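You operate a simulated robot arm through the tools that you are given. There is no shell and no other tool.

You run a simulated robot arm. Do the job below in one go: nothing can be reset, and whatever is moved stays where it is left.

TASK
Test the heater's red lever, then heat the water to 40 C.
Fine: lift the lever once and shut it; set the heater dial, wait for the display, close the door.

It is judged by the outcome, as a careful person would: the job done as asked, and still so three seconds after it is handed in. It fails if anything else is knocked over, pushed out of place, dropped, spilled or broken.

THE ROBOT
A 7-joint arm with a two-finger parallel gripper, hanging from a carriage that runs on a gantry, over the field with the corners [-10, 1191], [-54, -88], [2245, -167], [2289, 1112] (x, y) and turns from -6.004 to 6.004 rad about z. Base frame: it is fixed where the carriage stands at the start and does not move with it; the origin is on the floor, on the carriage's upright axis, x ahead of it, y to its left, z up. Readings come in mm, rad, newtons and seconds.
With the tool pointing down near the work surface it reaches from about 400 to 740 mm from the robot's upright axis, wherever it stands. Its first joint turns from -2.496 to 2.496 rad. Places, roughly: heater dial [1900, 700, 900]; heater door [1900, 600, 1000]; heater red lever [2100, 700, 1000]; water heater [1900, 800, 900]. Payload 1.57 kg.
The TCP is the grasp point between the finger pads, 30 mm short of the fingertips. In the tool frame z runs along the fingers and y along their closing line. The gripper opens to 110 mm. The fingers are 24 mm wide and 12 mm thick; the gripper's body (48 by 112 mm) begins 78 mm behind the TCP.
Orientation is that of the tool frame in the base frame, as [roll, pitch, yaw] about the fixed x, y, z axes, in that order (R = Rz(yaw) Ry(pitch) Rx(roll)). With the fingers straight down and closing along the base's y, the tool's x points along the base's -x, its y along +y and its z along -z.

THE INTERFACE
- The arm moves only by the tool drive_tool. Its argument "rows" is a list that holds one entry, the list of rows, each a list of 7 numbers: the shift along the tool's x, y, z in cm, then the turn, a rotation vector about the tool's x, y, z in degrees, then the gripper command, from -1 (shut) to 1 (fully open), values between in proportion. In form: [[[x, y, z, rx, ry, rz, gripper], ...]]. A call has 1 to 20 rows; each row shifts and turns the commanded pose from where the row before left it, along the tool's axes as they then stand. Rows are played at 5 a second. More than 50 mm and 0.15 rad between two rows, or a gripper value outside its range, and nothing of the call is played. A pose out of reach is approached as far as the arm can. The call stops where the force on the tool passes 40 N (or 10 N more than at its start, if that is more) or the arm is blocked; 0.2 s more then pass. The fingers move at their own pace (about 45 mm/s each) and stop on an object; they squeeze with about 26 N. The grip force told is the motor's: it shows also when the fingers shut on nothing. Time passes only in rows, and 0.2 s behind the last, so rows that do not move let the fingers close. The reply holds the time, the measured pose of the TCP, the force on the tool along the base axes, the opening and the grip force, in the units named above and with some noise, with the torque about the TCP (base axes, N m) and any sound that the robot's microphone picked up, and new pictures: "show" is both (left out), scene, wrist or none.
- Cameras (640 x 400 px; columns grow to the right, rows downward): "scene" is now at [288.2, 11.9, 1820.3]; the picture's right is [0.10, -1.00, 0.00], its down [-0.75, -0.07, -0.65] and it looks along [0.65, 0.06, -0.76] (base axes); focal length 250 px, centre (320, 200). "wrist" rides on the gripper at [70, 16, -141] in the tool frame; the picture's right is [-0.23, 0.97, 0.00], its down [-0.86, -0.20, -0.48] and it looks along [-0.47, -0.11, 0.88] (tool axes); focal length 222 px, centre (320, 200). There is no depth. A picture from a camera that has moved, and an enlarged one, comes with that camera's place and axes in the base frame and with its lens. The place of the scene camera against the robot may be out by one fixed shift of up to 18 mm in any direction.
- move_column(by): slides the trunk up (or, below 0, down) by that many mm; the arm and the scene camera ride with it, the base frame stays. It gives what a move gives, with no picture.
- drive_base(legs): drives the robot by 1 to 6 legs, each [ahead, left, turn to the left] in mm, mm and rad, along the robot's own axes; the way and the turn of a leg run together, so that a leg with both is an arc; at most 1500 mm and 3.142 rad a leg. The arm and the cameras ride along, it lands a little off, and it stops where it bumps. It keeps to its track: a leg is cut to what the track allows. It gives what a move gives, and a new picture of the scene camera.
- pan_tilt(pan, tilt): turns the head with the scene camera to pan (to the left, within 2.705 rad either way) and tilt (down, from -0.506 to 1.204), counted from straight ahead of the robot. It gives what a move gives, and a new picture of the scene camera.
- enlarge(camera, box): a new picture of the part [left, top, right, bottom] of that camera's present view, enlarged. No time passes.
- close_job(): hands the job in; it is judged then, once.

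Places have to be worked out from the pictures, the camera data and where the tool is seen. Open the gripper and draw the arm clear of the work before you hand the job in, unless the task says otherwise.

The tools are called after "Emit:" as a command line: name --argument value ..., lists and objects as JSON in quotes. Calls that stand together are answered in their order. drive_tool: Moves the arm, as the interface text tells. Its arguments: {"type":"object","properties":{"rows":{"type":"array","items":{"type":"array","items":{"type":"array","items":{"type":"number"}}}},"show":{"type":"string","enum":["both","scene","wrist","none"]}},"required":["rows"]} The other tools are called the same way: move_column (by) slides the trunk up or down; drive_base (legs) drives the base; pan_tilt (pan, tilt) turns the head that bears the scene camera; enlarge (camera, box) takes an enlarged picture of a part of a camera's view; close_job () hands the job in.

At the start:

```text
time_s: 0.0
eef_pos: [787.4, -12.6, 1144.2]
tool_rot: [-3.141, 0.0, -3.14]
ft_force: [0.8, -0.3, 0.8]
wrist_torque: [0.01, 0.02, -0.02]
finger_gap: 110.2
gripper_force: 0.1
trunk travel left (down, up): [-500.0, 95.0]
robot x, y, heading: [0.9, 3.0, 0.001]
head pan, tilt: [0.098, 0.86]
```

scene: 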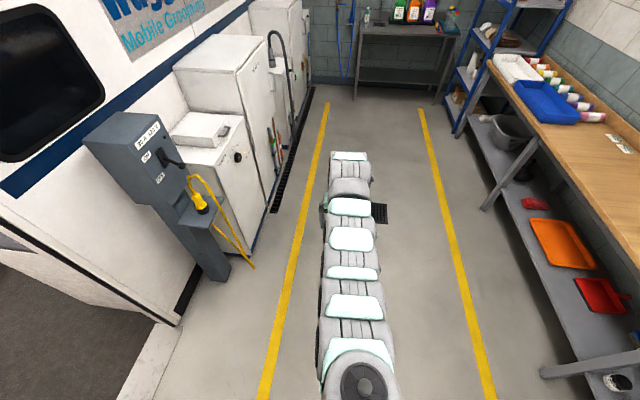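
wrist: 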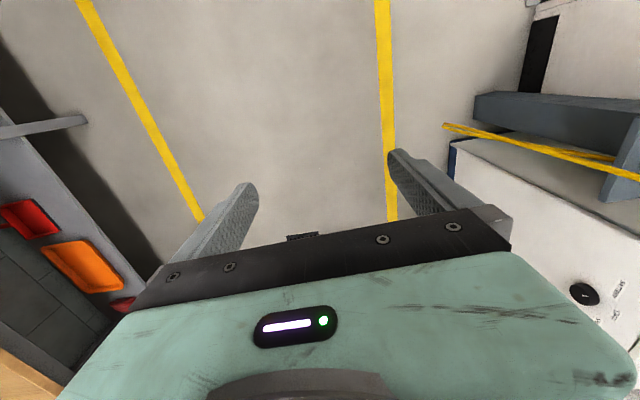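

The scene shows white cabinets on the left wall; the heater should be about (1900, 800, 900). I'll enlarge the region first to find it.

Emit:
enlarge --camera "scene" --box '[160, 0, 340, 200]'

Emit:
pan_tilt --pan 0.4 --tilt 0.5

```text
2.00 times, centred on (250, 100) of scene
camera zoom: at [288.2, 11.9, 1820.3], right [0.1, -1.0, 0.0], down [-0.75, -0.07, -0.65], along [0.65, 0.06, -0.76], focal length 501 px, centre (460, 400)
```

zoom: 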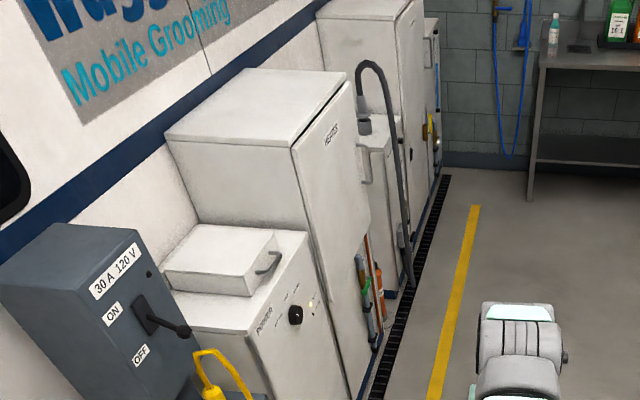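

```text
time_s: 0.8
eef_pos: [787.5, -13.0, 1145.5]
tool_rot: [3.141, 0.0, -3.142]
ft_force: [-0.4, -0.3, 1.0]
wrist_torque: [0.03, -0.01, -0.02]
finger_gap: 110.0
gripper_force: 0.1
trunk travel left (down, up): [-500.0, 95.0]
robot x, y, heading: [-2.1, 3.7, 0.002]
head pan, tilt: [0.4, 0.499]
camera scene: at [294.8, 39.6, 1851.1], right [0.39, -0.92, 0.0], down [-0.44, -0.19, -0.88], along [0.81, 0.34, -0.48], focal length 250 px, centre (320, 200)
```

scene: 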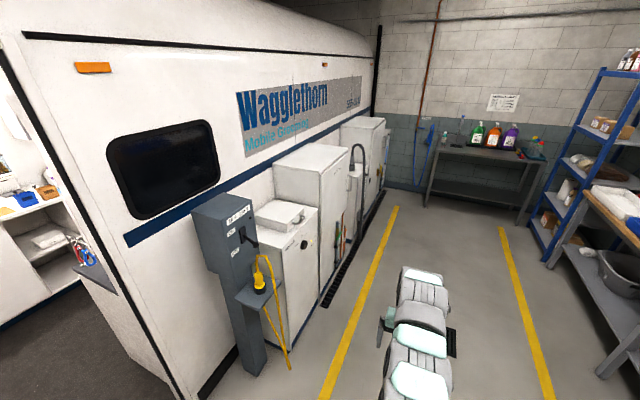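

The dial/door/lever rough coordinates project onto the tall cabinet near (322–335, 180–200). Enlarging there.

Emit:
enlarge --camera "scene" --box '[265, 120, 405, 300]'

Emit:
enlarge --camera "scene" --box '[300, 140, 370, 220]'

```text
2.22 times, centred on (335, 210) of scene
camera zoom: at [294.8, 39.6, 1851.1], right [0.39, -0.92, 0.0], down [-0.44, -0.19, -0.88], along [0.81, 0.34, -0.48], focal length 556 px, centre (287, 178)
```

zoom: 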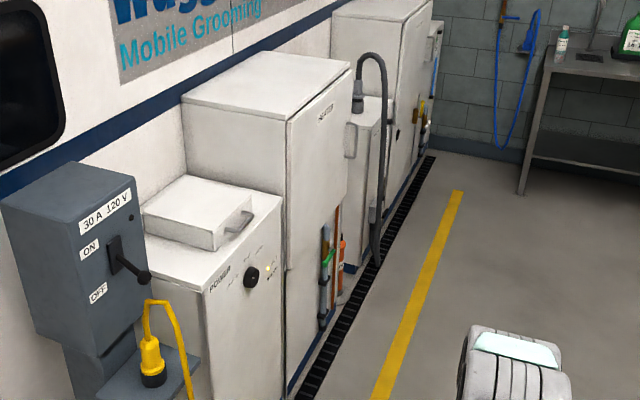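

```text
5.00 times, centred on (335, 180) of scene
camera zoom: at [294.8, 39.6, 1851.1], right [0.39, -0.92, 0.0], down [-0.44, -0.19, -0.88], along [0.81, 0.34, -0.48], focal length 1252 px, centre (245, 300)
```

zoom: 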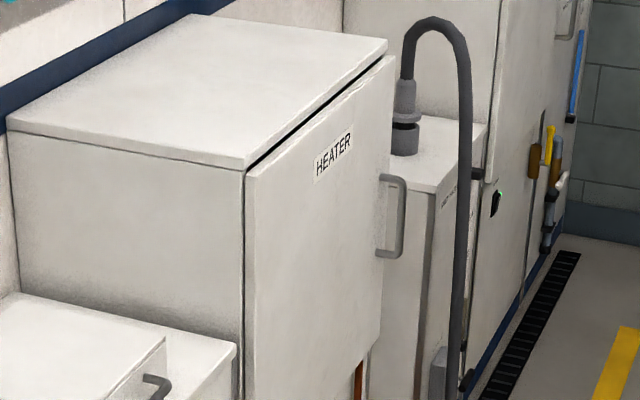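

The tall cabinet marked HEATER has its door slightly ajar, hinged on the near side with the handle on the far side. I'll drive forward along the free aisle for a closer, second view.

Emit:
drive_base --legs '[[900, -80, 0]]'

```text
time_s: 5.6
eef_pos: [1685.7, -87.0, 1144.7]
tool_rot: [-3.141, 0.001, -3.137]
ft_force: [0.0, -0.1, 0.3]
wrist_torque: [-0.01, 0.0, 0.04]
finger_gap: 110.0
gripper_force: 0.1
trunk travel left (down, up): [-500.0, 95.0]
robot x, y, heading: [901.4, -74.0, 0.008]
head pan, tilt: [0.4, 0.499]
camera scene: at [1192.4, -36.7, 1851.1], right [0.39, -0.92, 0.0], down [-0.44, -0.19, -0.88], along [0.81, 0.35, -0.48], focal length 250 px, centre (320, 200)
```

scene: 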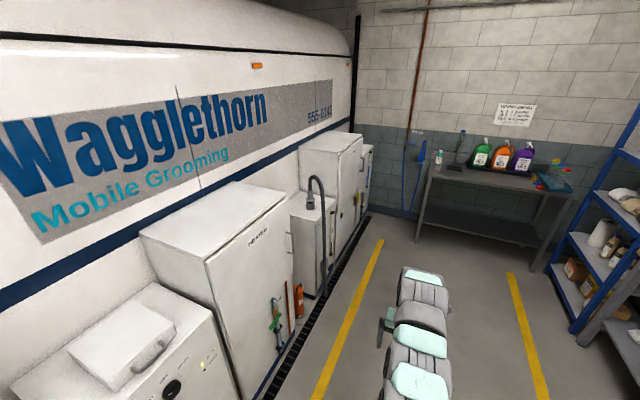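

The near front top corner triangulates to about (1676, 620, 1218) and the far corner to x≈2300. I'll enlarge the door and the pipes under it.

Emit:
enlarge --camera "scene" --box '[190, 170, 340, 400]'

Emit:
enlarge --camera "scene" --box '[250, 170, 330, 340]'

```text
1.74 times, centred on (265, 285) of scene
camera zoom: at [1192.4, -36.7, 1851.1], right [0.39, -0.92, 0.0], down [-0.44, -0.19, -0.88], along [0.81, 0.35, -0.48], focal length 436 px, centre (416, 52)
```

zoom: 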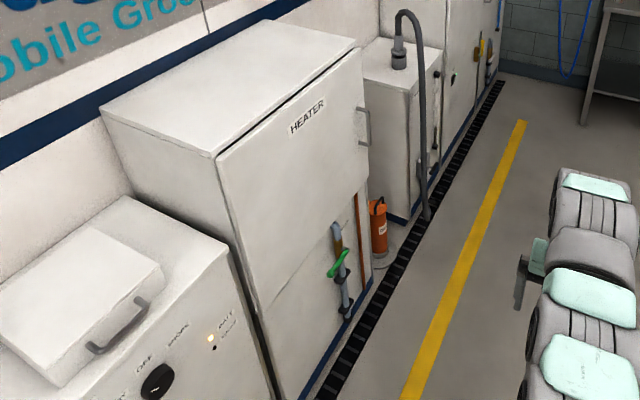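

```text
2.35 times, centred on (290, 255) of scene
camera zoom: at [1192.4, -36.7, 1851.1], right [0.39, -0.92, 0.0], down [-0.44, -0.19, -0.88], along [0.81, 0.35, -0.48], focal length 589 px, centre (391, 71)
```

zoom: 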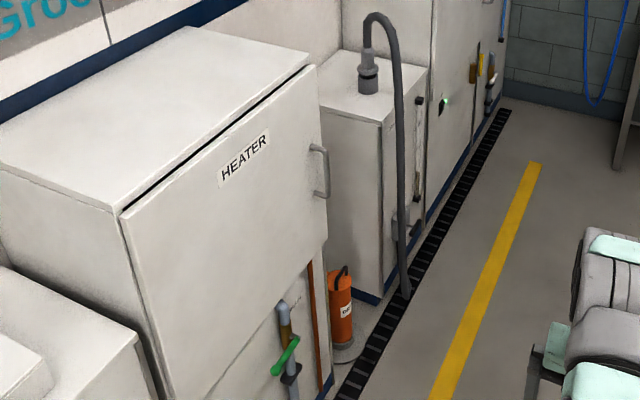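

The dial and red lever aren't visible, so they are probably behind the ajar door. I'll retract the arm towards the axis before driving beside the heater and turning to face it.

Emit:
drive_tool --rows '[[[5, 0, 0, 0, 0, 0, -1], [5, 0, 0, 0, 0, 0, -1], [5, 0, 0, 0, 0, 0, -1], [5, 0, 0, 0, 0, 0, -1], [5, 0, 0, 0, 0, 0, -1], [4, 0, 0, 0, 0, 0, -1], [0, 0, 0, 0, 0, 0, -1]]]' --show "none"

Emit:
drive_base --legs '[[1100, -40, 0]]'

Emit:
pan_tilt --pan 1.5 --tilt 0.9

```text
time_s: 7.2
eef_pos: [1434.4, -103.6, 1102.2]
tool_rot: [-3.139, -0.001, -3.135]
ft_force: [0.1, 0.8, 0.1]
wrist_torque: [0.03, 0.03, 0.01]
finger_gap: 0.0
gripper_force: 17.7
out of reach, approached as far as the arm can: row 3, 4, 5
trunk travel left (down, up): [-500.0, 95.0]
robot x, y, heading: [896.8, -80.7, 0.007]
head pan, tilt: [0.4, 0.499]
```

```text
time_s: 12.7
eef_pos: [2508.8, -111.3, 1102.3]
tool_rot: [-3.14, 0.003, -3.11]
ft_force: [0.7, -0.5, 0.2]
wrist_torque: [-0.01, -0.03, -0.03]
finger_gap: 0.0
gripper_force: 21.9
trunk travel left (down, up): [-500.0, 95.0]
robot x, y, heading: [1969.1, -98.5, 0.031]
head pan, tilt: [0.4, 0.499]
camera scene: at [2265.1, -49.9, 1851.1], right [0.42, -0.91, 0.0], down [-0.43, -0.2, -0.88], along [0.8, 0.37, -0.48], focal length 250 px, centre (320, 200)
```

scene: 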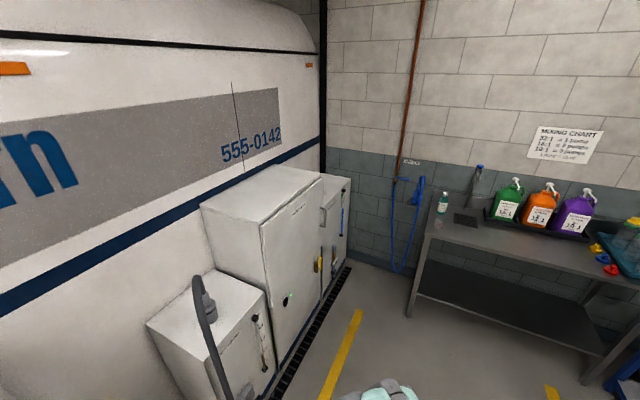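

```text
time_s: 14.0
eef_pos: [2509.5, -110.3, 1102.2]
tool_rot: [-3.141, 0.002, -3.112]
ft_force: [0.1, 1.2, 1.1]
wrist_torque: [-0.04, 0.0, 0.0]
finger_gap: 0.0
gripper_force: 21.2
trunk travel left (down, up): [-500.0, 95.0]
robot x, y, heading: [1970.9, -100.6, 0.032]
head pan, tilt: [1.499, 0.901]
camera scene: at [2185.6, -12.5, 1817.3], right [1.0, -0.04, 0.0], down [-0.03, -0.78, -0.62], along [0.03, 0.62, -0.78], focal length 250 px, centre (320, 200)
```

scene: 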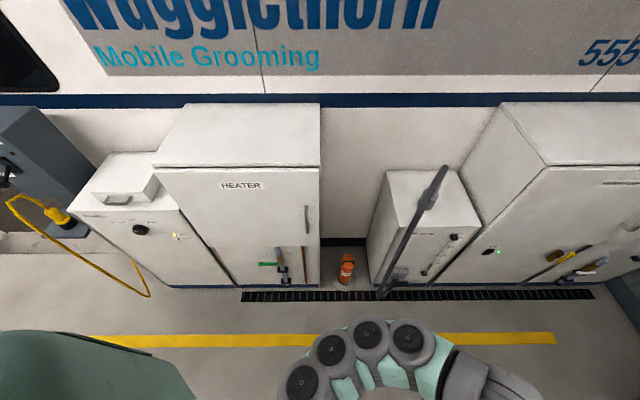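

Now the scene camera looks squarely at the heater. I'll enlarge the door and its handle.

Emit:
enlarge --camera "scene" --box '[145, 95, 365, 300]'

Emit:
enlarge --camera "scene" --box '[260, 155, 340, 205]'

Emit:
enlarge --camera "scene" --box '[250, 200, 350, 300]'

```text
1.95 times, centred on (255, 198) of scene
camera zoom: at [2185.6, -12.5, 1817.3], right [1.0, -0.04, 0.0], down [-0.03, -0.78, -0.62], along [0.03, 0.62, -0.78], focal length 489 px, centre (447, 205)
```

zoom: 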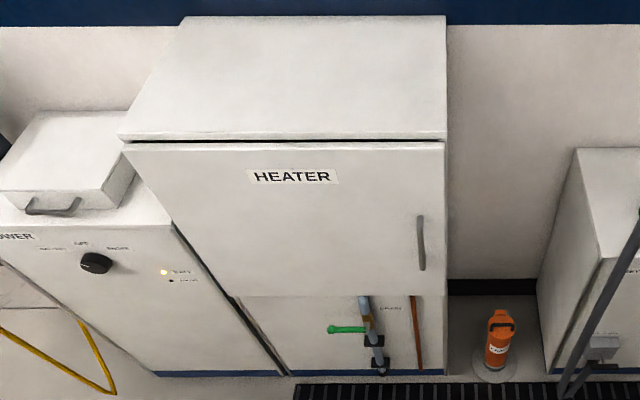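

```text
8.00 times, centred on (300, 180) of scene
camera zoom: at [2185.6, -12.5, 1817.3], right [1.0, -0.04, 0.0], down [-0.03, -0.78, -0.62], along [0.03, 0.62, -0.78], focal length 2003 px, centre (480, 360)
```

zoom: 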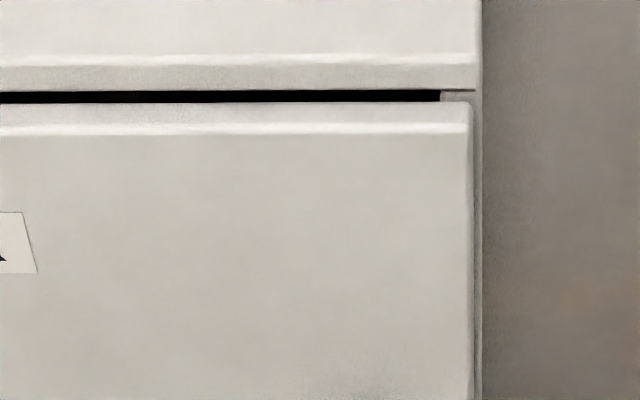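

```text
4.00 times, centred on (300, 250) of scene
camera zoom: at [2185.6, -12.5, 1817.3], right [1.0, -0.04, 0.0], down [-0.03, -0.78, -0.62], along [0.03, 0.62, -0.78], focal length 1002 px, centre (400, 0)
```

zoom: 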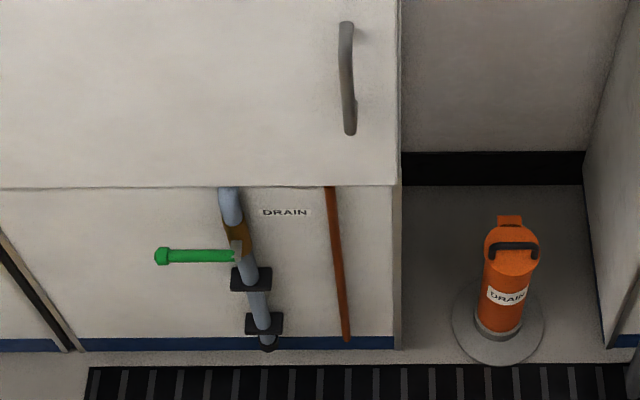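

The door is closed apart from a thin gap, and the handle is near (2160, 550, 1050). I'll move to x≈2200, clear of the door swing, and turn left to face the heater.

Emit:
drive_base --legs '[[230, -40, 0], [0, 0, 1.54]]'

Emit:
pan_tilt --pan 0.0 --tilt 0.8

```text
time_s: 19.5
eef_pos: [2229.6, 407.1, 1102.8]
tool_rot: [-3.14, 0.001, -1.57]
ft_force: [0.0, -0.5, -0.5]
wrist_torque: [0.0, -0.01, -0.01]
finger_gap: 0.0
gripper_force: 21.2
trunk travel left (down, up): [-500.0, 95.0]
robot x, y, heading: [2204.5, -130.9, 1.574]
head pan, tilt: [1.499, 0.901]
camera scene: at [2117.5, 99.5, 1817.3], right [0.07, 1.0, 0.0], down [0.78, -0.05, -0.62], along [-0.62, 0.04, -0.78], focal length 250 px, centre (320, 200)
```

scene: 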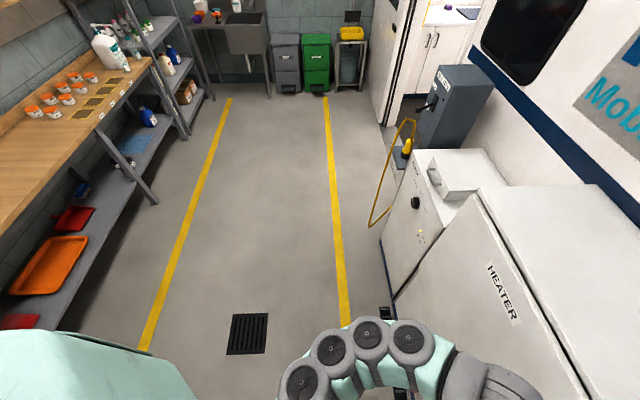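

```text
time_s: 21.1
eef_pos: [2229.3, 409.0, 1101.8]
tool_rot: [-3.141, 0.001, -1.569]
ft_force: [-0.6, 0.2, -0.4]
wrist_torque: [0.0, -0.01, 0.0]
finger_gap: 0.0
gripper_force: 21.1
trunk travel left (down, up): [-500.0, 95.0]
robot x, y, heading: [2201.5, -130.5, 1.575]
head pan, tilt: [0.0, 0.799]
camera scene: at [2192.6, 174.9, 1825.2], right [1.0, 0.0, 0.0], down [0.0, -0.72, -0.7], along [0.0, 0.7, -0.72], focal length 250 px, centre (320, 200)
```

scene: 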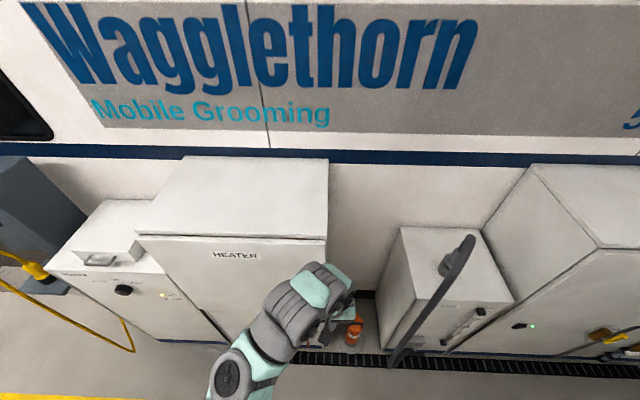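

The robot now faces the heater. I need the wrist view to see the hand relative to the handle.

Emit:
drive_tool --rows '[[[0, 0, 0, 0, 0, 0, -1]]]' --show "both"

Emit:
enlarge --camera "scene" --box '[120, 140, 380, 400]'

```text
time_s: 21.5
eef_pos: [2229.0, 407.5, 1102.6]
tool_rot: [-3.139, 0.001, -1.568]
ft_force: [-0.5, 0.2, 0.1]
wrist_torque: [-0.03, 0.01, 0.0]
finger_gap: 0.1
gripper_force: 21.0
trunk travel left (down, up): [-500.0, 95.0]
robot x, y, heading: [2200.5, -130.3, 1.572]
head pan, tilt: [0.0, 0.799]
camera scene: at [2192.7, 174.9, 1825.2], right [1.0, 0.0, 0.0], down [0.0, -0.72, -0.7], along [0.0, 0.7, -0.72], focal length 250 px, centre (320, 200)
camera wrist: at [2213.3, 337.1, 1243.2], right [-0.97, 0.22, 0.0], down [0.2, 0.85, 0.48], along [0.11, 0.47, -0.88], focal length 222 px, centre (320, 200)
```

scene: 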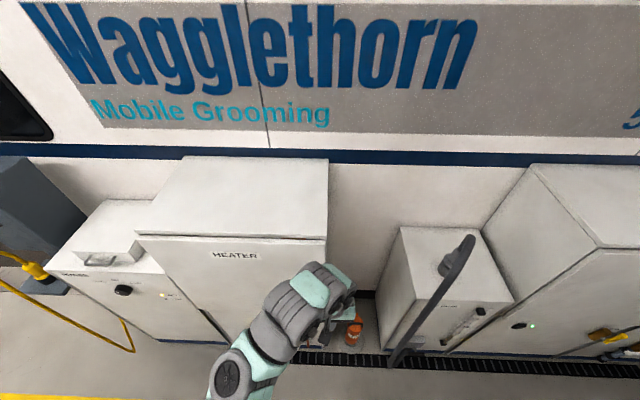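
wrist: 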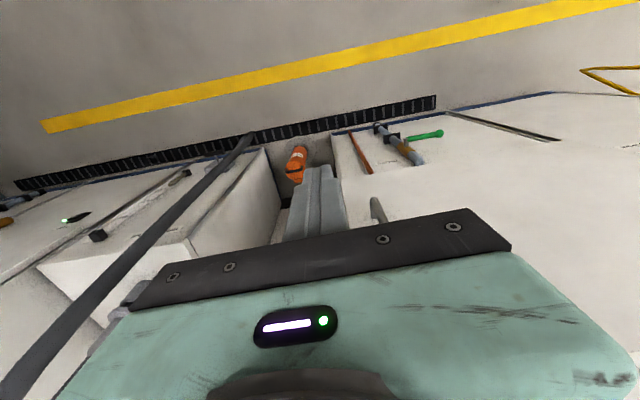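

```text
1.54 times, centred on (250, 270) of scene
camera zoom: at [2192.7, 174.9, 1825.2], right [1.0, 0.0, 0.0], down [0.0, -0.72, -0.7], along [0.0, 0.7, -0.72], focal length 385 px, centre (428, 92)
```

zoom: 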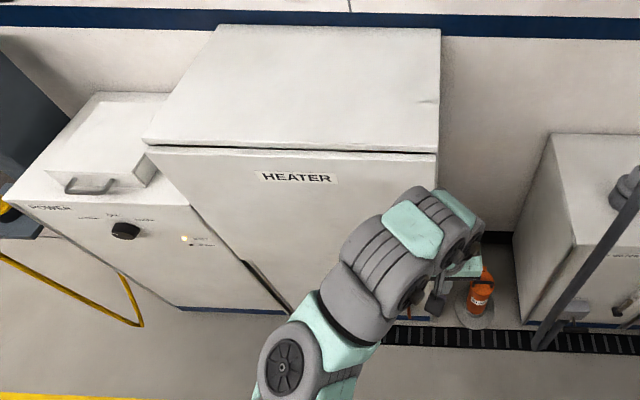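

The handle appears as a vertical bar around x≈2160, y≈550, z≈870–1060. I'll pitch the tool about its y axis so the fingers point horizontally at the door, with the gripper open.

Emit:
drive_tool --rows '[[[0, 0, 0, 0, -8.2, 0, 1], [0, 0, 0, 0, -8.2, 0, 1], [0, 0, 0, 0, -8.2, 0, 1], [0, 0, 0, 0, -8.2, 0, 1], [0, 0, 0, 0, -8.2, 0, 1], [0, 0, 0, 0, -8.2, 0, 1], [0, 0, 0, 0, -8.2, 0, 1], [0, 0, 0, 0, -8.2, 0, 1], [0, 0, 0, 0, -8.2, 0, 1], [0, 0, 0, 0, -8.2, 0, 1], [0, 0, 0, 0, -8, 0, 1], [0, 0, 0, 0, 0, 0, 1]]]' --show "both"

```text
time_s: 24.1
eef_pos: [2229.5, 408.3, 1103.1]
tool_rot: [-3.142, 0.335, -1.567]
ft_force: [0.0, 0.0, -0.1]
wrist_torque: [0.0, 0.01, -0.02]
finger_gap: 110.1
gripper_force: 0.1
out of reach, approached as far as the arm can: row 3, 4, 5, 6, 7, 8, 9, 10, 11
trunk travel left (down, up): [-500.0, 95.0]
robot x, y, heading: [2202.0, -129.6, 1.577]
head pan, tilt: [0.0, 0.799]
camera scene: at [2192.7, 174.9, 1825.2], right [1.0, 0.0, 0.0], down [0.0, -0.72, -0.7], along [0.0, 0.7, -0.72], focal length 250 px, centre (320, 200)
camera wrist: at [2213.6, 294.8, 1212.6], right [-0.97, 0.21, 0.07], down [0.2, 0.65, 0.73], along [0.11, 0.73, -0.68], focal length 222 px, centre (320, 200)
```

scene: 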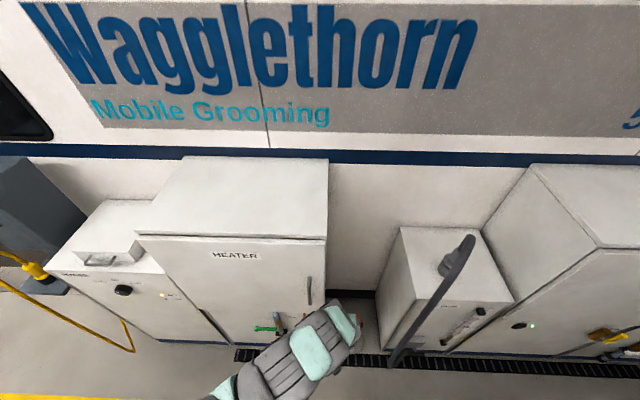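
wrist: 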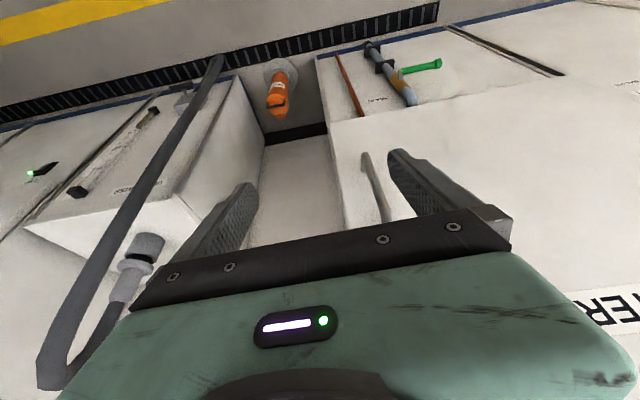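

The arm stopped at 19° of pitch because it is too folded there. I'll lower the TCP about 100 mm and line up with the handle's x (2160), then try more pitch.

Emit:
drive_tool --rows '[[[1.6, 3.4, 3, 0, 0, 0, 1], [1.6, 3.4, 3, 0, 0, 0, 1], [0, 0, 3.4, 0, 0, 0, 1], [0, 0, 0, 0, -8, 0, 1], [0, 0, 0, 0, -8, 0, 1], [0, 0, 0, 0, -8, 0, 1], [0, 0, 0, 0, -8, 0, 1], [0, 0, 0, 0, 0, 0, 1]]]' --show "both"

```text
time_s: 25.9
eef_pos: [2161.8, 406.8, 1003.6]
tool_rot: [-3.138, 0.896, -1.566]
ft_force: [0.2, -0.2, -0.4]
wrist_torque: [-0.04, -0.02, -0.03]
finger_gap: 109.7
gripper_force: 0.0
trunk travel left (down, up): [-500.0, 95.0]
robot x, y, heading: [2196.5, -131.0, 1.573]
head pan, tilt: [0.0, 0.799]
camera scene: at [2192.7, 174.9, 1825.2], right [1.0, 0.0, 0.0], down [0.0, -0.72, -0.7], along [0.0, 0.7, -0.72], focal length 250 px, centre (320, 200)
camera wrist: at [2146.2, 253.5, 1036.9], right [-0.97, 0.14, 0.18], down [0.2, 0.16, 0.97], along [0.11, 0.98, -0.18], focal length 222 px, centre (320, 200)
```

scene: 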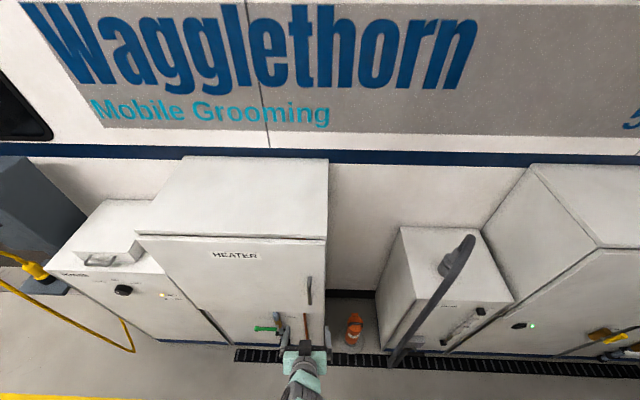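
wrist: 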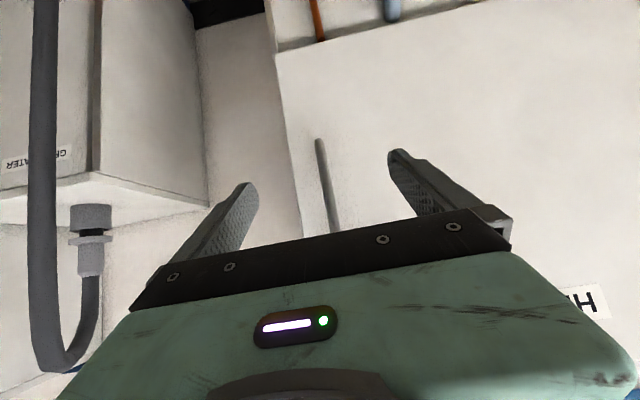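

Pitch now works (51°) and the handle's lower end stays consistent at about (2164, 540, 898). I'll finish pitching to horizontal.

Emit:
drive_tool --rows '[[[0, 0, 0, 0, -8, 0, 1], [0, 0, 0, 0, -8, 0, 1], [0, 0, 0, 0, -8, 0, 1], [0, 0, 0, 0, -8, 0, 1], [0, 0, 0, 0, -6.6, 0, 1], [0, 0, 0, 0, 0, 0, 1]]]' --show "both"

```text
time_s: 27.3
eef_pos: [2162.7, 407.8, 1003.7]
tool_rot: [-2.572, 1.567, -0.999]
ft_force: [-0.3, 0.5, -0.4]
wrist_torque: [0.02, 0.04, 0.0]
finger_gap: 110.1
gripper_force: 0.0
trunk travel left (down, up): [-500.0, 95.0]
robot x, y, heading: [2201.8, -127.2, 1.574]
head pan, tilt: [0.0, 0.799]
camera scene: at [2192.7, 174.9, 1825.2], right [1.0, 0.0, 0.0], down [0.0, -0.72, -0.7], along [0.0, 0.7, -0.72], focal length 250 px, centre (320, 200)
camera wrist: at [2145.7, 265.9, 933.2], right [-0.97, 0.0, 0.23], down [0.2, -0.48, 0.86], along [0.11, 0.88, 0.46], focal length 222 px, centre (320, 200)
```

scene: 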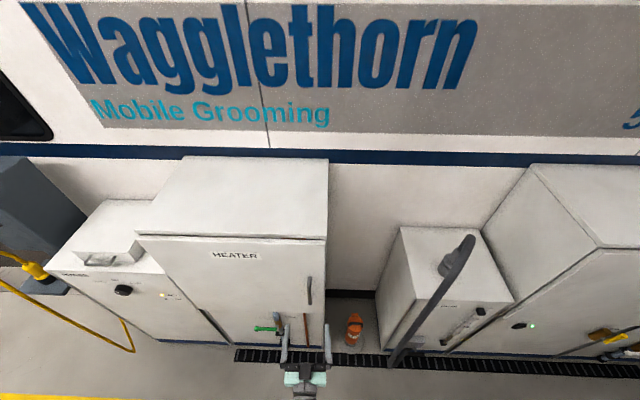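
wrist: 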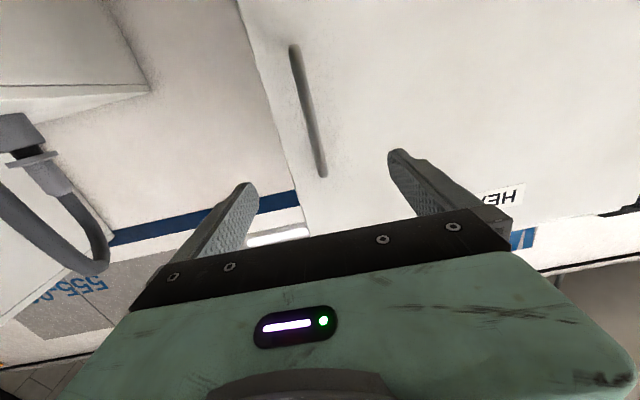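

The handle bar spans z≈896–1047 at x≈2167, y≈545. I'll align to z 972, x 2167 and advance to y≈530 with the fingers straddling it.

Emit:
drive_tool --rows '[[[1.6, -0.2, 0, 0, 0, 0, 1], [1.6, -0.2, 0, 0, 0, 0, 1], [0, 0, 3, 0, 0, 0, 1], [0, 0, 3, 0, 0, 0, 1], [0, 0, 3, 0, 0, 0, 1], [0, 0, 2.6, 0, 0, 0, 1], [0, 0, 0, 0, 0, 0, 1]]]' --show "both"

Emit:
enlarge --camera "scene" --box '[260, 230, 360, 330]'

```text
time_s: 28.9
eef_pos: [2164.5, 522.9, 969.4]
tool_rot: [-2.548, 1.568, -0.975]
ft_force: [-0.1, 0.1, 0.6]
wrist_torque: [0.0, 0.0, -0.02]
finger_gap: 110.0
gripper_force: 0.0
trunk travel left (down, up): [-500.0, 95.0]
robot x, y, heading: [2206.0, -130.0, 1.569]
head pan, tilt: [0.0, 0.799]
camera scene: at [2192.7, 174.9, 1825.2], right [1.0, 0.0, 0.0], down [0.0, -0.72, -0.7], along [0.0, 0.7, -0.72], focal length 250 px, centre (320, 200)
camera wrist: at [2149.1, 380.5, 900.1], right [-0.97, 0.0, 0.22], down [0.2, -0.47, 0.86], along [0.11, 0.88, 0.46], focal length 222 px, centre (320, 200)
```

scene: 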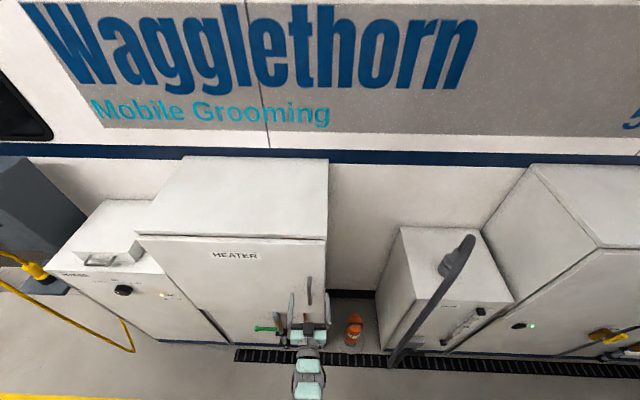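
wrist: 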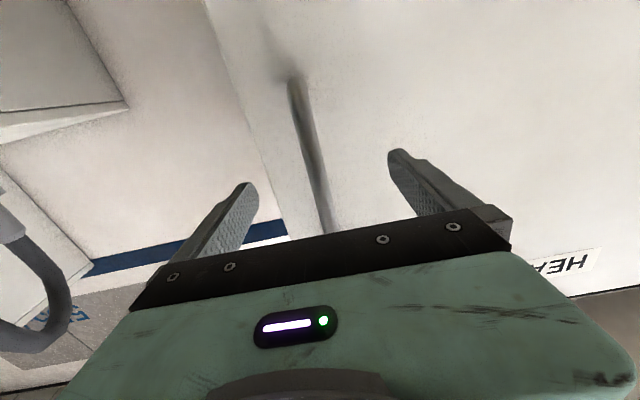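

```text
4.00 times, centred on (310, 280) of scene
camera zoom: at [2192.7, 174.9, 1825.2], right [1.0, 0.0, 0.0], down [0.0, -0.72, -0.7], along [0.0, 0.7, -0.72], focal length 1002 px, centre (360, -120)
```

zoom: 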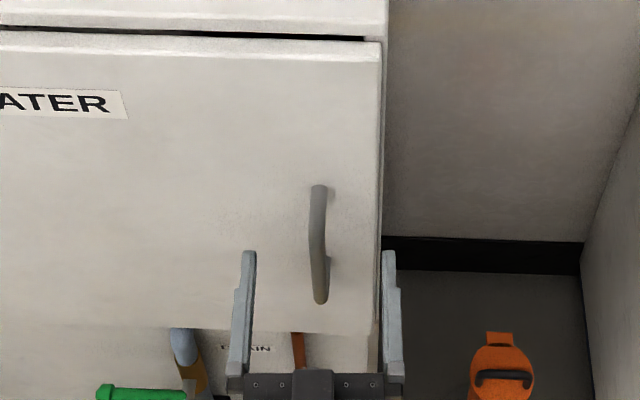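

The bar sits between the fingers, at about y≈545–558 versus fingertips at 553. I'll advance 2.5 cm more and close on it.

Emit:
drive_tool --rows '[[[0, -0.2, 1, 0, 0, 0, 1], [0, 0, 1, 0, 0, 0, 1], [0, 0, 0.5, 0, 0, 0, 1], [0, 0, 0, 0, 0, 0, 1]]]' --show "both"

Emit:
enlarge --camera "scene" --box '[280, 250, 340, 310]'

```text
time_s: 29.9
eef_pos: [2168.8, 548.7, 969.0]
tool_rot: [-2.666, 1.566, -1.09]
ft_force: [0.0, -6.3, 3.2]
wrist_torque: [0.14, 0.17, 0.32]
finger_gap: 110.0
gripper_force: 0.1
trunk travel left (down, up): [-500.0, 95.0]
robot x, y, heading: [2202.0, -128.8, 1.578]
head pan, tilt: [0.0, 0.799]
camera scene: at [2192.6, 174.6, 1825.1], right [1.0, 0.0, 0.0], down [0.0, -0.72, -0.7], along [0.0, 0.7, -0.72], focal length 250 px, centre (320, 200)
camera wrist: at [2151.9, 406.1, 899.9], right [-0.97, 0.0, 0.23], down [0.2, -0.47, 0.86], along [0.11, 0.88, 0.46], focal length 222 px, centre (320, 200)
```

scene: 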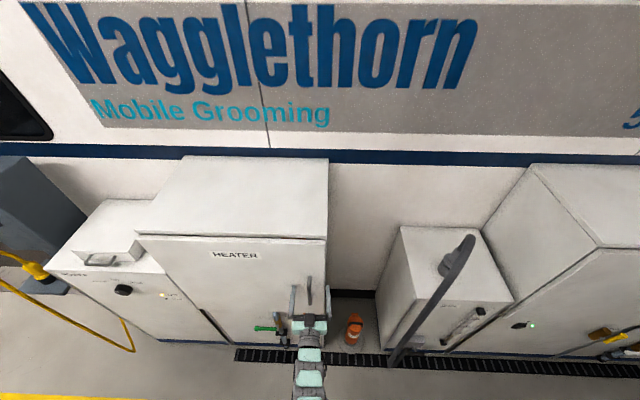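
wrist: 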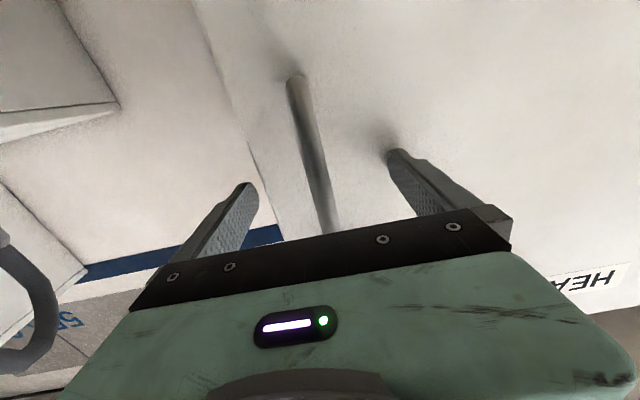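

```text
6.67 times, centred on (310, 280) of scene
camera zoom: at [2192.6, 174.6, 1825.1], right [1.0, 0.0, 0.0], down [0.0, -0.72, -0.7], along [0.0, 0.7, -0.72], focal length 1669 px, centre (387, -333)
```

zoom: 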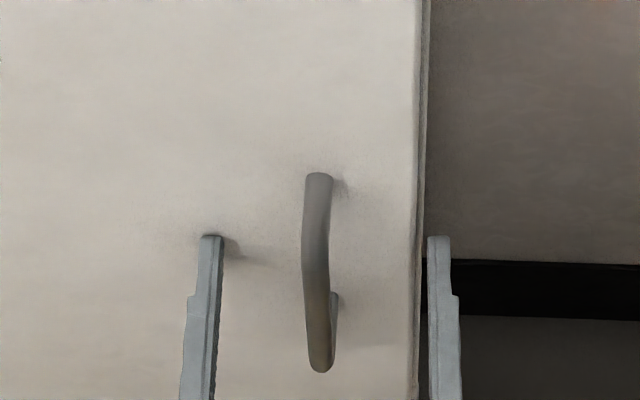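

A 6 N touch means the fingertip met the door face at y≈578. I'll back off 8 mm and close on the bar.

Emit:
drive_tool --rows '[[[0, 0, -0.8, 0, 0, 0, 1], [0, 0, 0, 0, 0, 0, 0.2], [0, 0, 0, 0, 0, 0, -0.5], [0, 0, 0, 0, 0, 0, -1], [0, 0, 0, 0, 0, 0, -1], [0, 0, 0, 0, 0, 0, -1], [0, 0, 0, 0, 0, 0, -1], [0, 0, 0, 0, 0, 0, -1], [0, 0, 0, 0, 0, 0, -1]]]' --show "both"

```text
time_s: 31.9
eef_pos: [2163.8, 540.5, 970.1]
tool_rot: [-3.03, 1.567, -1.455]
ft_force: [-13.2, 1.3, -1.1]
wrist_torque: [-0.03, 0.04, 0.02]
finger_gap: 13.6
gripper_force: 30.0
trunk travel left (down, up): [-500.0, 95.0]
robot x, y, heading: [2202.1, -125.9, 1.572]
head pan, tilt: [0.0, 0.799]
camera scene: at [2191.7, 174.9, 1825.2], right [1.0, 0.0, 0.0], down [0.0, -0.72, -0.7], along [0.0, 0.7, -0.72], focal length 250 px, centre (320, 200)
camera wrist: at [2149.3, 399.3, 899.9], right [-0.97, 0.0, 0.23], down [0.2, -0.47, 0.86], along [0.1, 0.88, 0.46], focal length 222 px, centre (320, 200)
```

scene: 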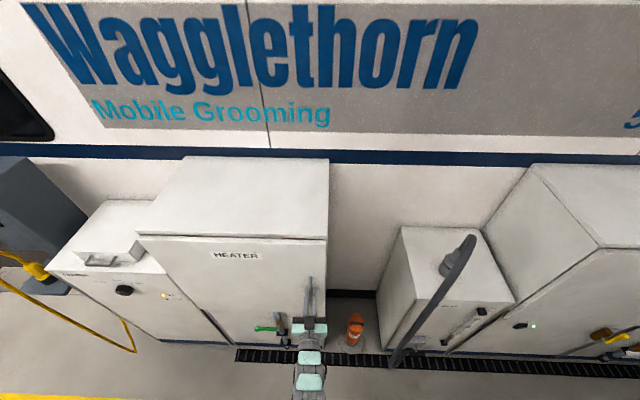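
wrist: 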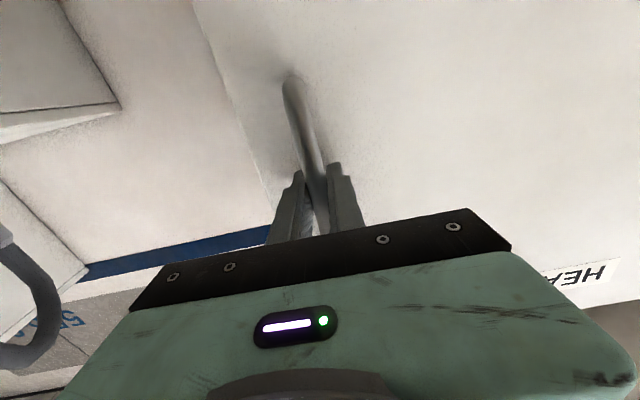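

The bar is gripped (gap 13.6 mm). I'll pull along the door's arc, about 10° to begin with, hinge near (1665, 600).

Emit:
drive_tool --rows '[[[0, 0.3, -2.18, 2.5, 0, 0, -1], [0, 0.3, -2.18, 2.5, 0, 0, -1], [0, 0.3, -2.18, 2.5, 0, 0, -1], [0, 0.3, -2.18, 2.5, 0, 0, -1], [0, 0, 0, 0, 0, 0, -1]]]' --show "both"

```text
time_s: 33.1
eef_pos: [2147.0, 454.1, 970.2]
tool_rot: [-2.979, 1.563, -1.58]
ft_force: [-16.4, 5.1, -6.0]
wrist_torque: [-0.63, 0.13, -0.09]
finger_gap: 13.4
gripper_force: 29.7
trunk travel left (down, up): [-500.0, 95.0]
robot x, y, heading: [2202.5, -132.5, 1.57]
head pan, tilt: [0.0, 0.799]
camera scene: at [2191.6, 175.1, 1825.2], right [1.0, 0.0, 0.0], down [0.0, -0.72, -0.7], along [0.0, 0.7, -0.72], focal length 250 px, centre (320, 200)
camera wrist: at [2106.3, 316.8, 900.3], right [-0.96, 0.17, 0.23], down [0.12, -0.5, 0.86], along [0.26, 0.85, 0.46], focal length 222 px, centre (320, 200)
```

scene: 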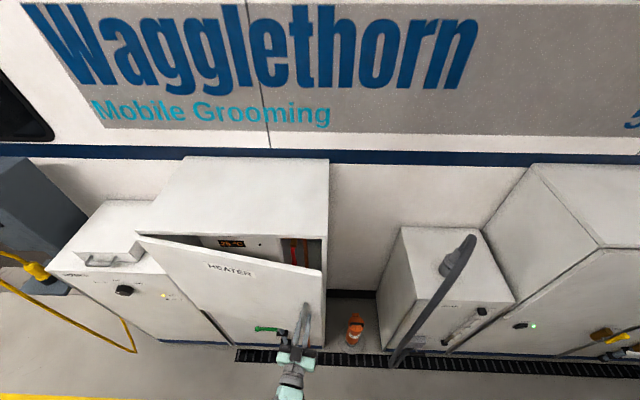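
wrist: 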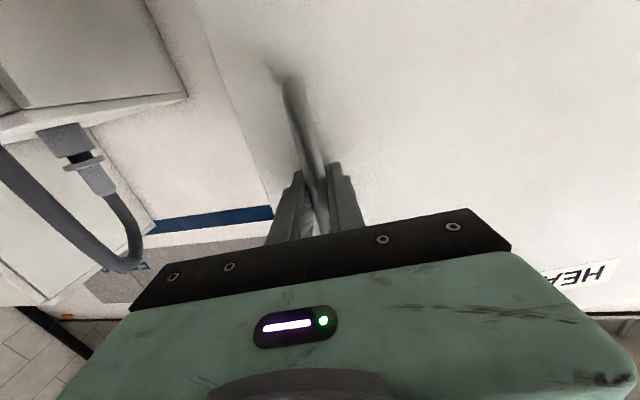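

The door swings open, showing a temperature display and red pipes inside. I'll continue another ~20°.

Emit:
drive_tool --rows '[[[0, 0.3, -2.18, 2.5, 0, 0, -1], [0, 0.3, -2.18, 2.5, 0, 0, -1], [0, 0.3, -2.18, 2.5, 0, 0, -1], [0, 0.3, -2.18, 2.5, 0, 0, -1], [0, 0.3, -2.18, 2.5, 0, 0, -1], [0, 0.3, -2.18, 2.5, 0, 0, -1], [0, 0.3, -2.18, 2.5, 0, 0, -1], [0, 0.3, -2.18, 2.5, 0, 0, -1], [0, 0, 0, 0, 0, 0, -1]]]' --show "both"

```text
time_s: 34.9
eef_pos: [2074.2, 310.4, 971.1]
tool_rot: [-2.963, 1.564, -1.885]
ft_force: [-11.8, 9.8, -9.0]
wrist_torque: [-0.11, 0.15, -0.17]
finger_gap: 13.9
gripper_force: 30.2
trunk travel left (down, up): [-500.0, 95.0]
robot x, y, heading: [2198.9, -128.6, 1.575]
head pan, tilt: [0.0, 0.799]
stopped in row 8: the force on the tool passed its limit at 41 N (the readings are from after the stop); the commanded pose is now the measured one
camera scene: at [2191.7, 175.5, 1825.9], right [1.0, 0.0, 0.0], down [0.0, -0.72, -0.7], along [0.0, 0.7, -0.72], focal length 250 px, centre (320, 200)
camera wrist: at [1993.9, 192.3, 902.0], right [-0.86, 0.46, 0.23], down [-0.05, -0.51, 0.86], along [0.51, 0.72, 0.46], focal length 222 px, centre (320, 200)
```

scene: 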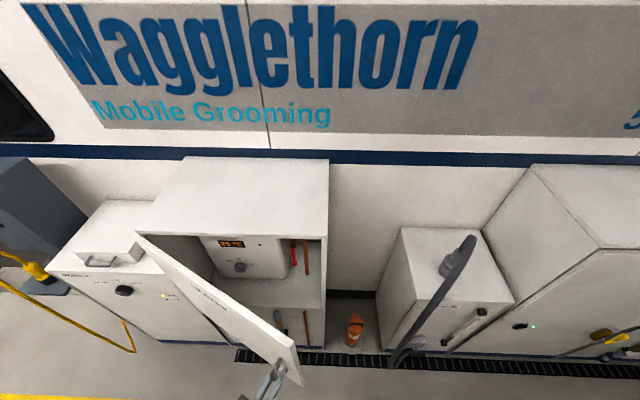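
wrist: 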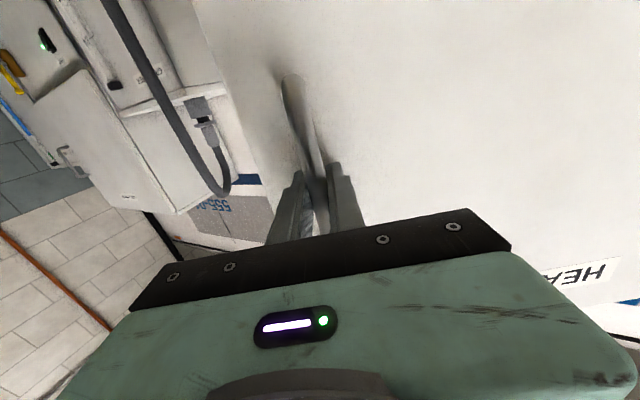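

The door is about 30° open; the display reads ~25 °C with a dial below and a red lever to the right. I'll release the handle and back away from it.

Emit:
drive_tool --rows '[[[0, 0, 0, 0, 0, 0, -0.2], [0, 0, 0, 0, 0, 0, 0], [0, 0, 0, 0, 0, 0, 0], [0, 0, -2.5, 0, 0, 0, 0], [0, 0, -3, 0, 0, 0, 0], [0, 0, -3, 0, 0, 0, 0], [0, 0, -2.5, 0, 0, 0, 0], [0, 0, 0, 0, 0, 0, 0]]]' --show "both"

Emit:
enlarge --camera "scene" --box '[130, 150, 340, 400]'

Emit:
enlarge --camera "scene" --box '[200, 220, 340, 290]'

```text
time_s: 36.7
eef_pos: [2025.1, 211.3, 970.7]
tool_rot: [-2.386, 1.565, -1.313]
ft_force: [0.1, -0.6, 0.0]
wrist_torque: [-0.01, 0.02, 0.01]
finger_gap: 54.9
gripper_force: 0.0
trunk travel left (down, up): [-500.0, 95.0]
robot x, y, heading: [2204.0, -128.3, 1.577]
head pan, tilt: [0.0, 0.799]
camera scene: at [2192.6, 175.0, 1825.2], right [1.0, 0.0, 0.0], down [0.0, -0.72, -0.7], along [0.0, 0.7, -0.72], focal length 250 px, centre (320, 200)
camera wrist: at [1943.7, 94.0, 900.5], right [-0.86, 0.46, 0.22], down [-0.05, -0.51, 0.86], along [0.51, 0.72, 0.46], focal length 222 px, centre (320, 200)
```

scene: 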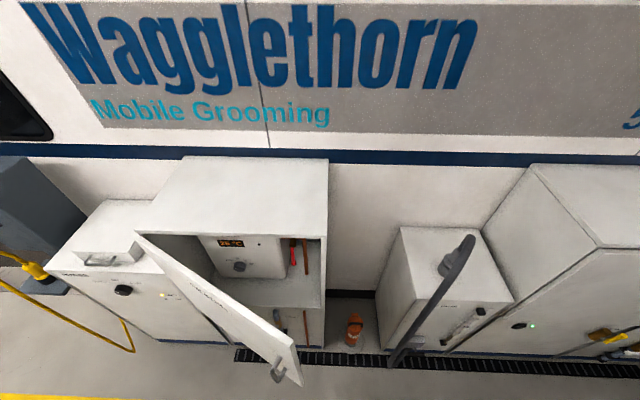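
wrist: 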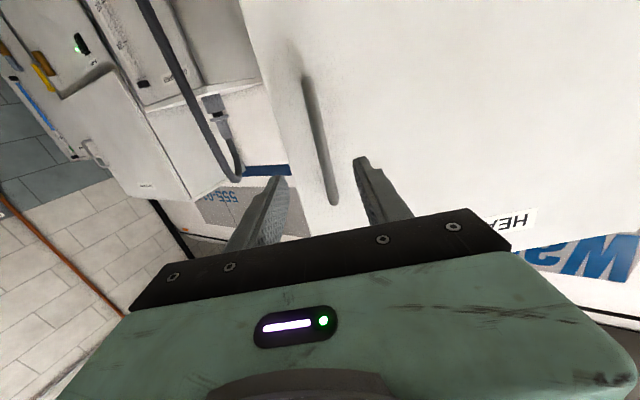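

```text
1.60 times, centred on (235, 275) of scene
camera zoom: at [2192.6, 175.0, 1825.2], right [1.0, 0.0, 0.0], down [0.0, -0.72, -0.7], along [0.0, 0.7, -0.72], focal length 401 px, centre (456, 80)
```

zoom: 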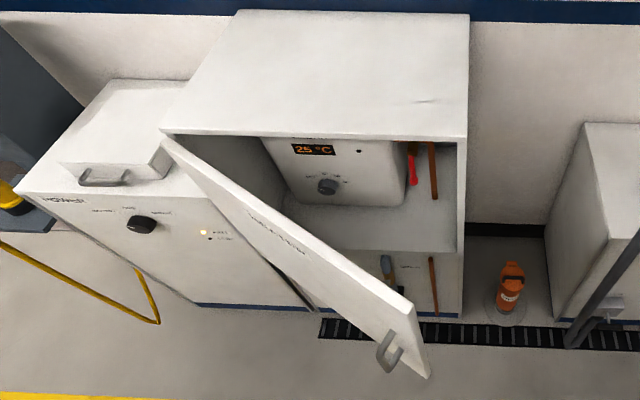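

```text
4.57 times, centred on (270, 255) of scene
camera zoom: at [2192.6, 175.0, 1825.2], right [1.0, 0.0, 0.0], down [0.0, -0.72, -0.7], along [0.0, 0.7, -0.72], focal length 1145 px, centre (549, -51)
```

zoom: 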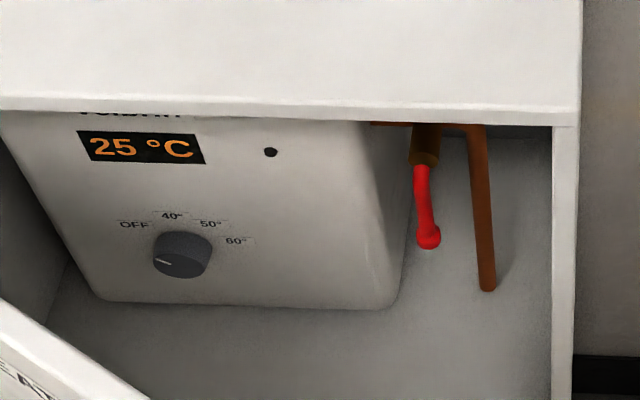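

The control panel is clearly visible: display 25 °C, dial at OFF with 40/50/60 marks, and the red lever hanging from a brass valve. Next I'll swing the tool to angle left so it can go round the door edge (near (2135, 330)) and push the door wider from inside.

Emit:
drive_tool --rows '[[[0, 0, 0, -7.2, 0, 0, -1], [0, 0, 0, -7.2, 0, 0, -1], [0, 0, 0, -7.2, 0, 0, -1], [0, 0, 0, -7.2, 0, 0, -1], [0, 0, 0, -7.2, 0, 0, -1], [0, 0, 0, -7.2, 0, 0, -1], [0, 0, 0, -7.2, 0, 0, -1], [0, 0, 0, -7.1, 0, 0, -1], [0, -3.75, -1.7, 0, 0, 0, -1], [0, -3.75, -1.7, 0, 0, 0, -1], [0, -3.75, -1.7, 0, 0, 0, -1], [0, -3.75, -1.7, 0, 0, 0, -1], [0, -3.75, -1.7, 0, 0, 0, -1], [0, 0, 0, 0, 0, 0, -1]]]' --show "both"

```text
time_s: 39.7
eef_pos: [2232.8, 226.6, 970.6]
tool_rot: [2.745, 1.564, -1.46]
ft_force: [0.5, 0.0, -0.6]
wrist_torque: [-0.02, -0.01, 0.0]
finger_gap: 0.0
gripper_force: 20.8
trunk travel left (down, up): [-500.0, 95.0]
robot x, y, heading: [2202.0, -129.3, 1.572]
head pan, tilt: [0.0, 0.799]
camera scene: at [2192.6, 175.0, 1825.2], right [1.0, 0.0, 0.0], down [0.0, -0.72, -0.7], along [0.0, 0.7, -0.72], focal length 250 px, centre (320, 200)
camera wrist: at [2286.9, 95.4, 901.2], right [-0.85, -0.47, 0.23], down [0.41, -0.32, 0.86], along [-0.33, 0.82, 0.46], focal length 222 px, centre (320, 200)
```

scene: 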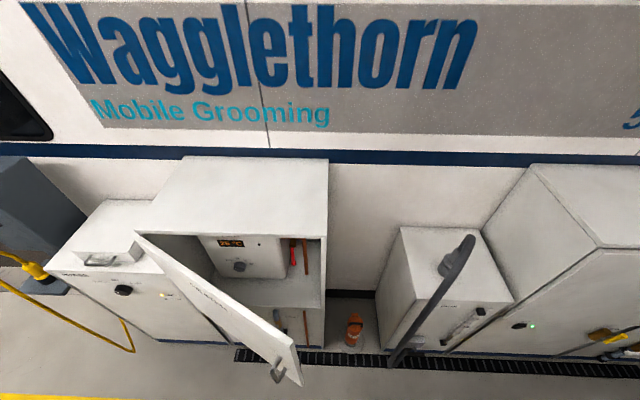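
wrist: 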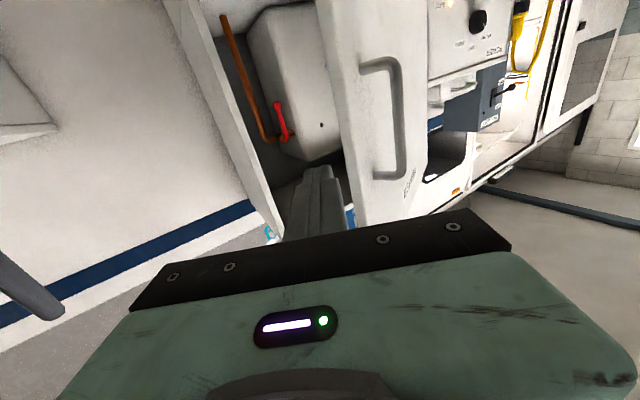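

The wrist view shows the open gap, the lever and the pipe clearly. I'll move the closed fingers to y≈395, inside the door edge, then toward −x until they meet the door's inner face.

Emit:
drive_tool --rows '[[[0, -1.7, 2.94, 0, 0, 0, -1], [0, -1.7, 2.94, 0, 0, 0, -1], [0, -1.7, 2.94, 0, 0, 0, -1], [0, -1.7, 2.94, 0, 0, 0, -1], [0, -1.7, 2.94, 0, 0, 0, -1], [0, 2.2, 1.25, 0, 0, 0, -1], [0, 2.2, 1.25, 0, 0, 0, -1], [0, 2.2, 1.25, 0, 0, 0, -1], [0, 2.2, 1.25, 0, 0, 0, -1], [0, 0, 0, 0, 0, 0, -1]]]' --show "both"

```text
time_s: 41.9
eef_pos: [2133.6, 400.0, 968.6]
tool_rot: [2.957, 1.564, -1.249]
ft_force: [-0.2, 0.7, -0.4]
wrist_torque: [-0.02, 0.0, 0.01]
finger_gap: 0.0
gripper_force: 21.5
trunk travel left (down, up): [-500.0, 95.0]
robot x, y, heading: [2199.1, -128.7, 1.577]
head pan, tilt: [0.0, 0.799]
camera scene: at [2192.6, 175.0, 1825.2], right [1.0, 0.0, 0.0], down [0.0, -0.72, -0.7], along [0.0, 0.7, -0.72], focal length 250 px, centre (320, 200)
camera wrist: at [2187.6, 266.8, 900.9], right [-0.85, -0.47, 0.23], down [0.41, -0.32, 0.86], along [-0.33, 0.82, 0.46], focal length 222 px, centre (320, 200)
```

scene: 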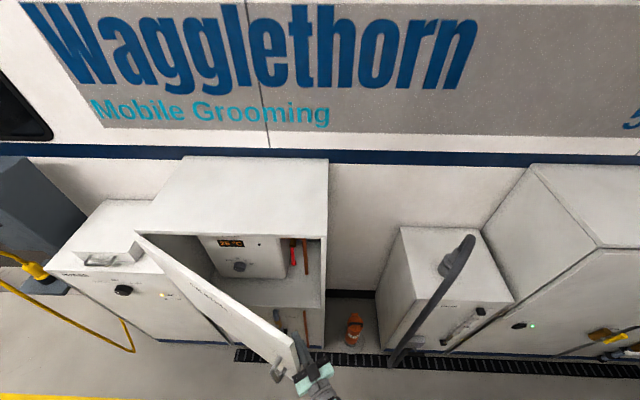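
wrist: 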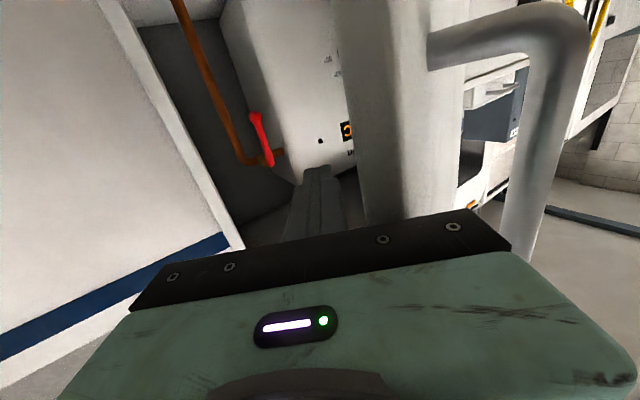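

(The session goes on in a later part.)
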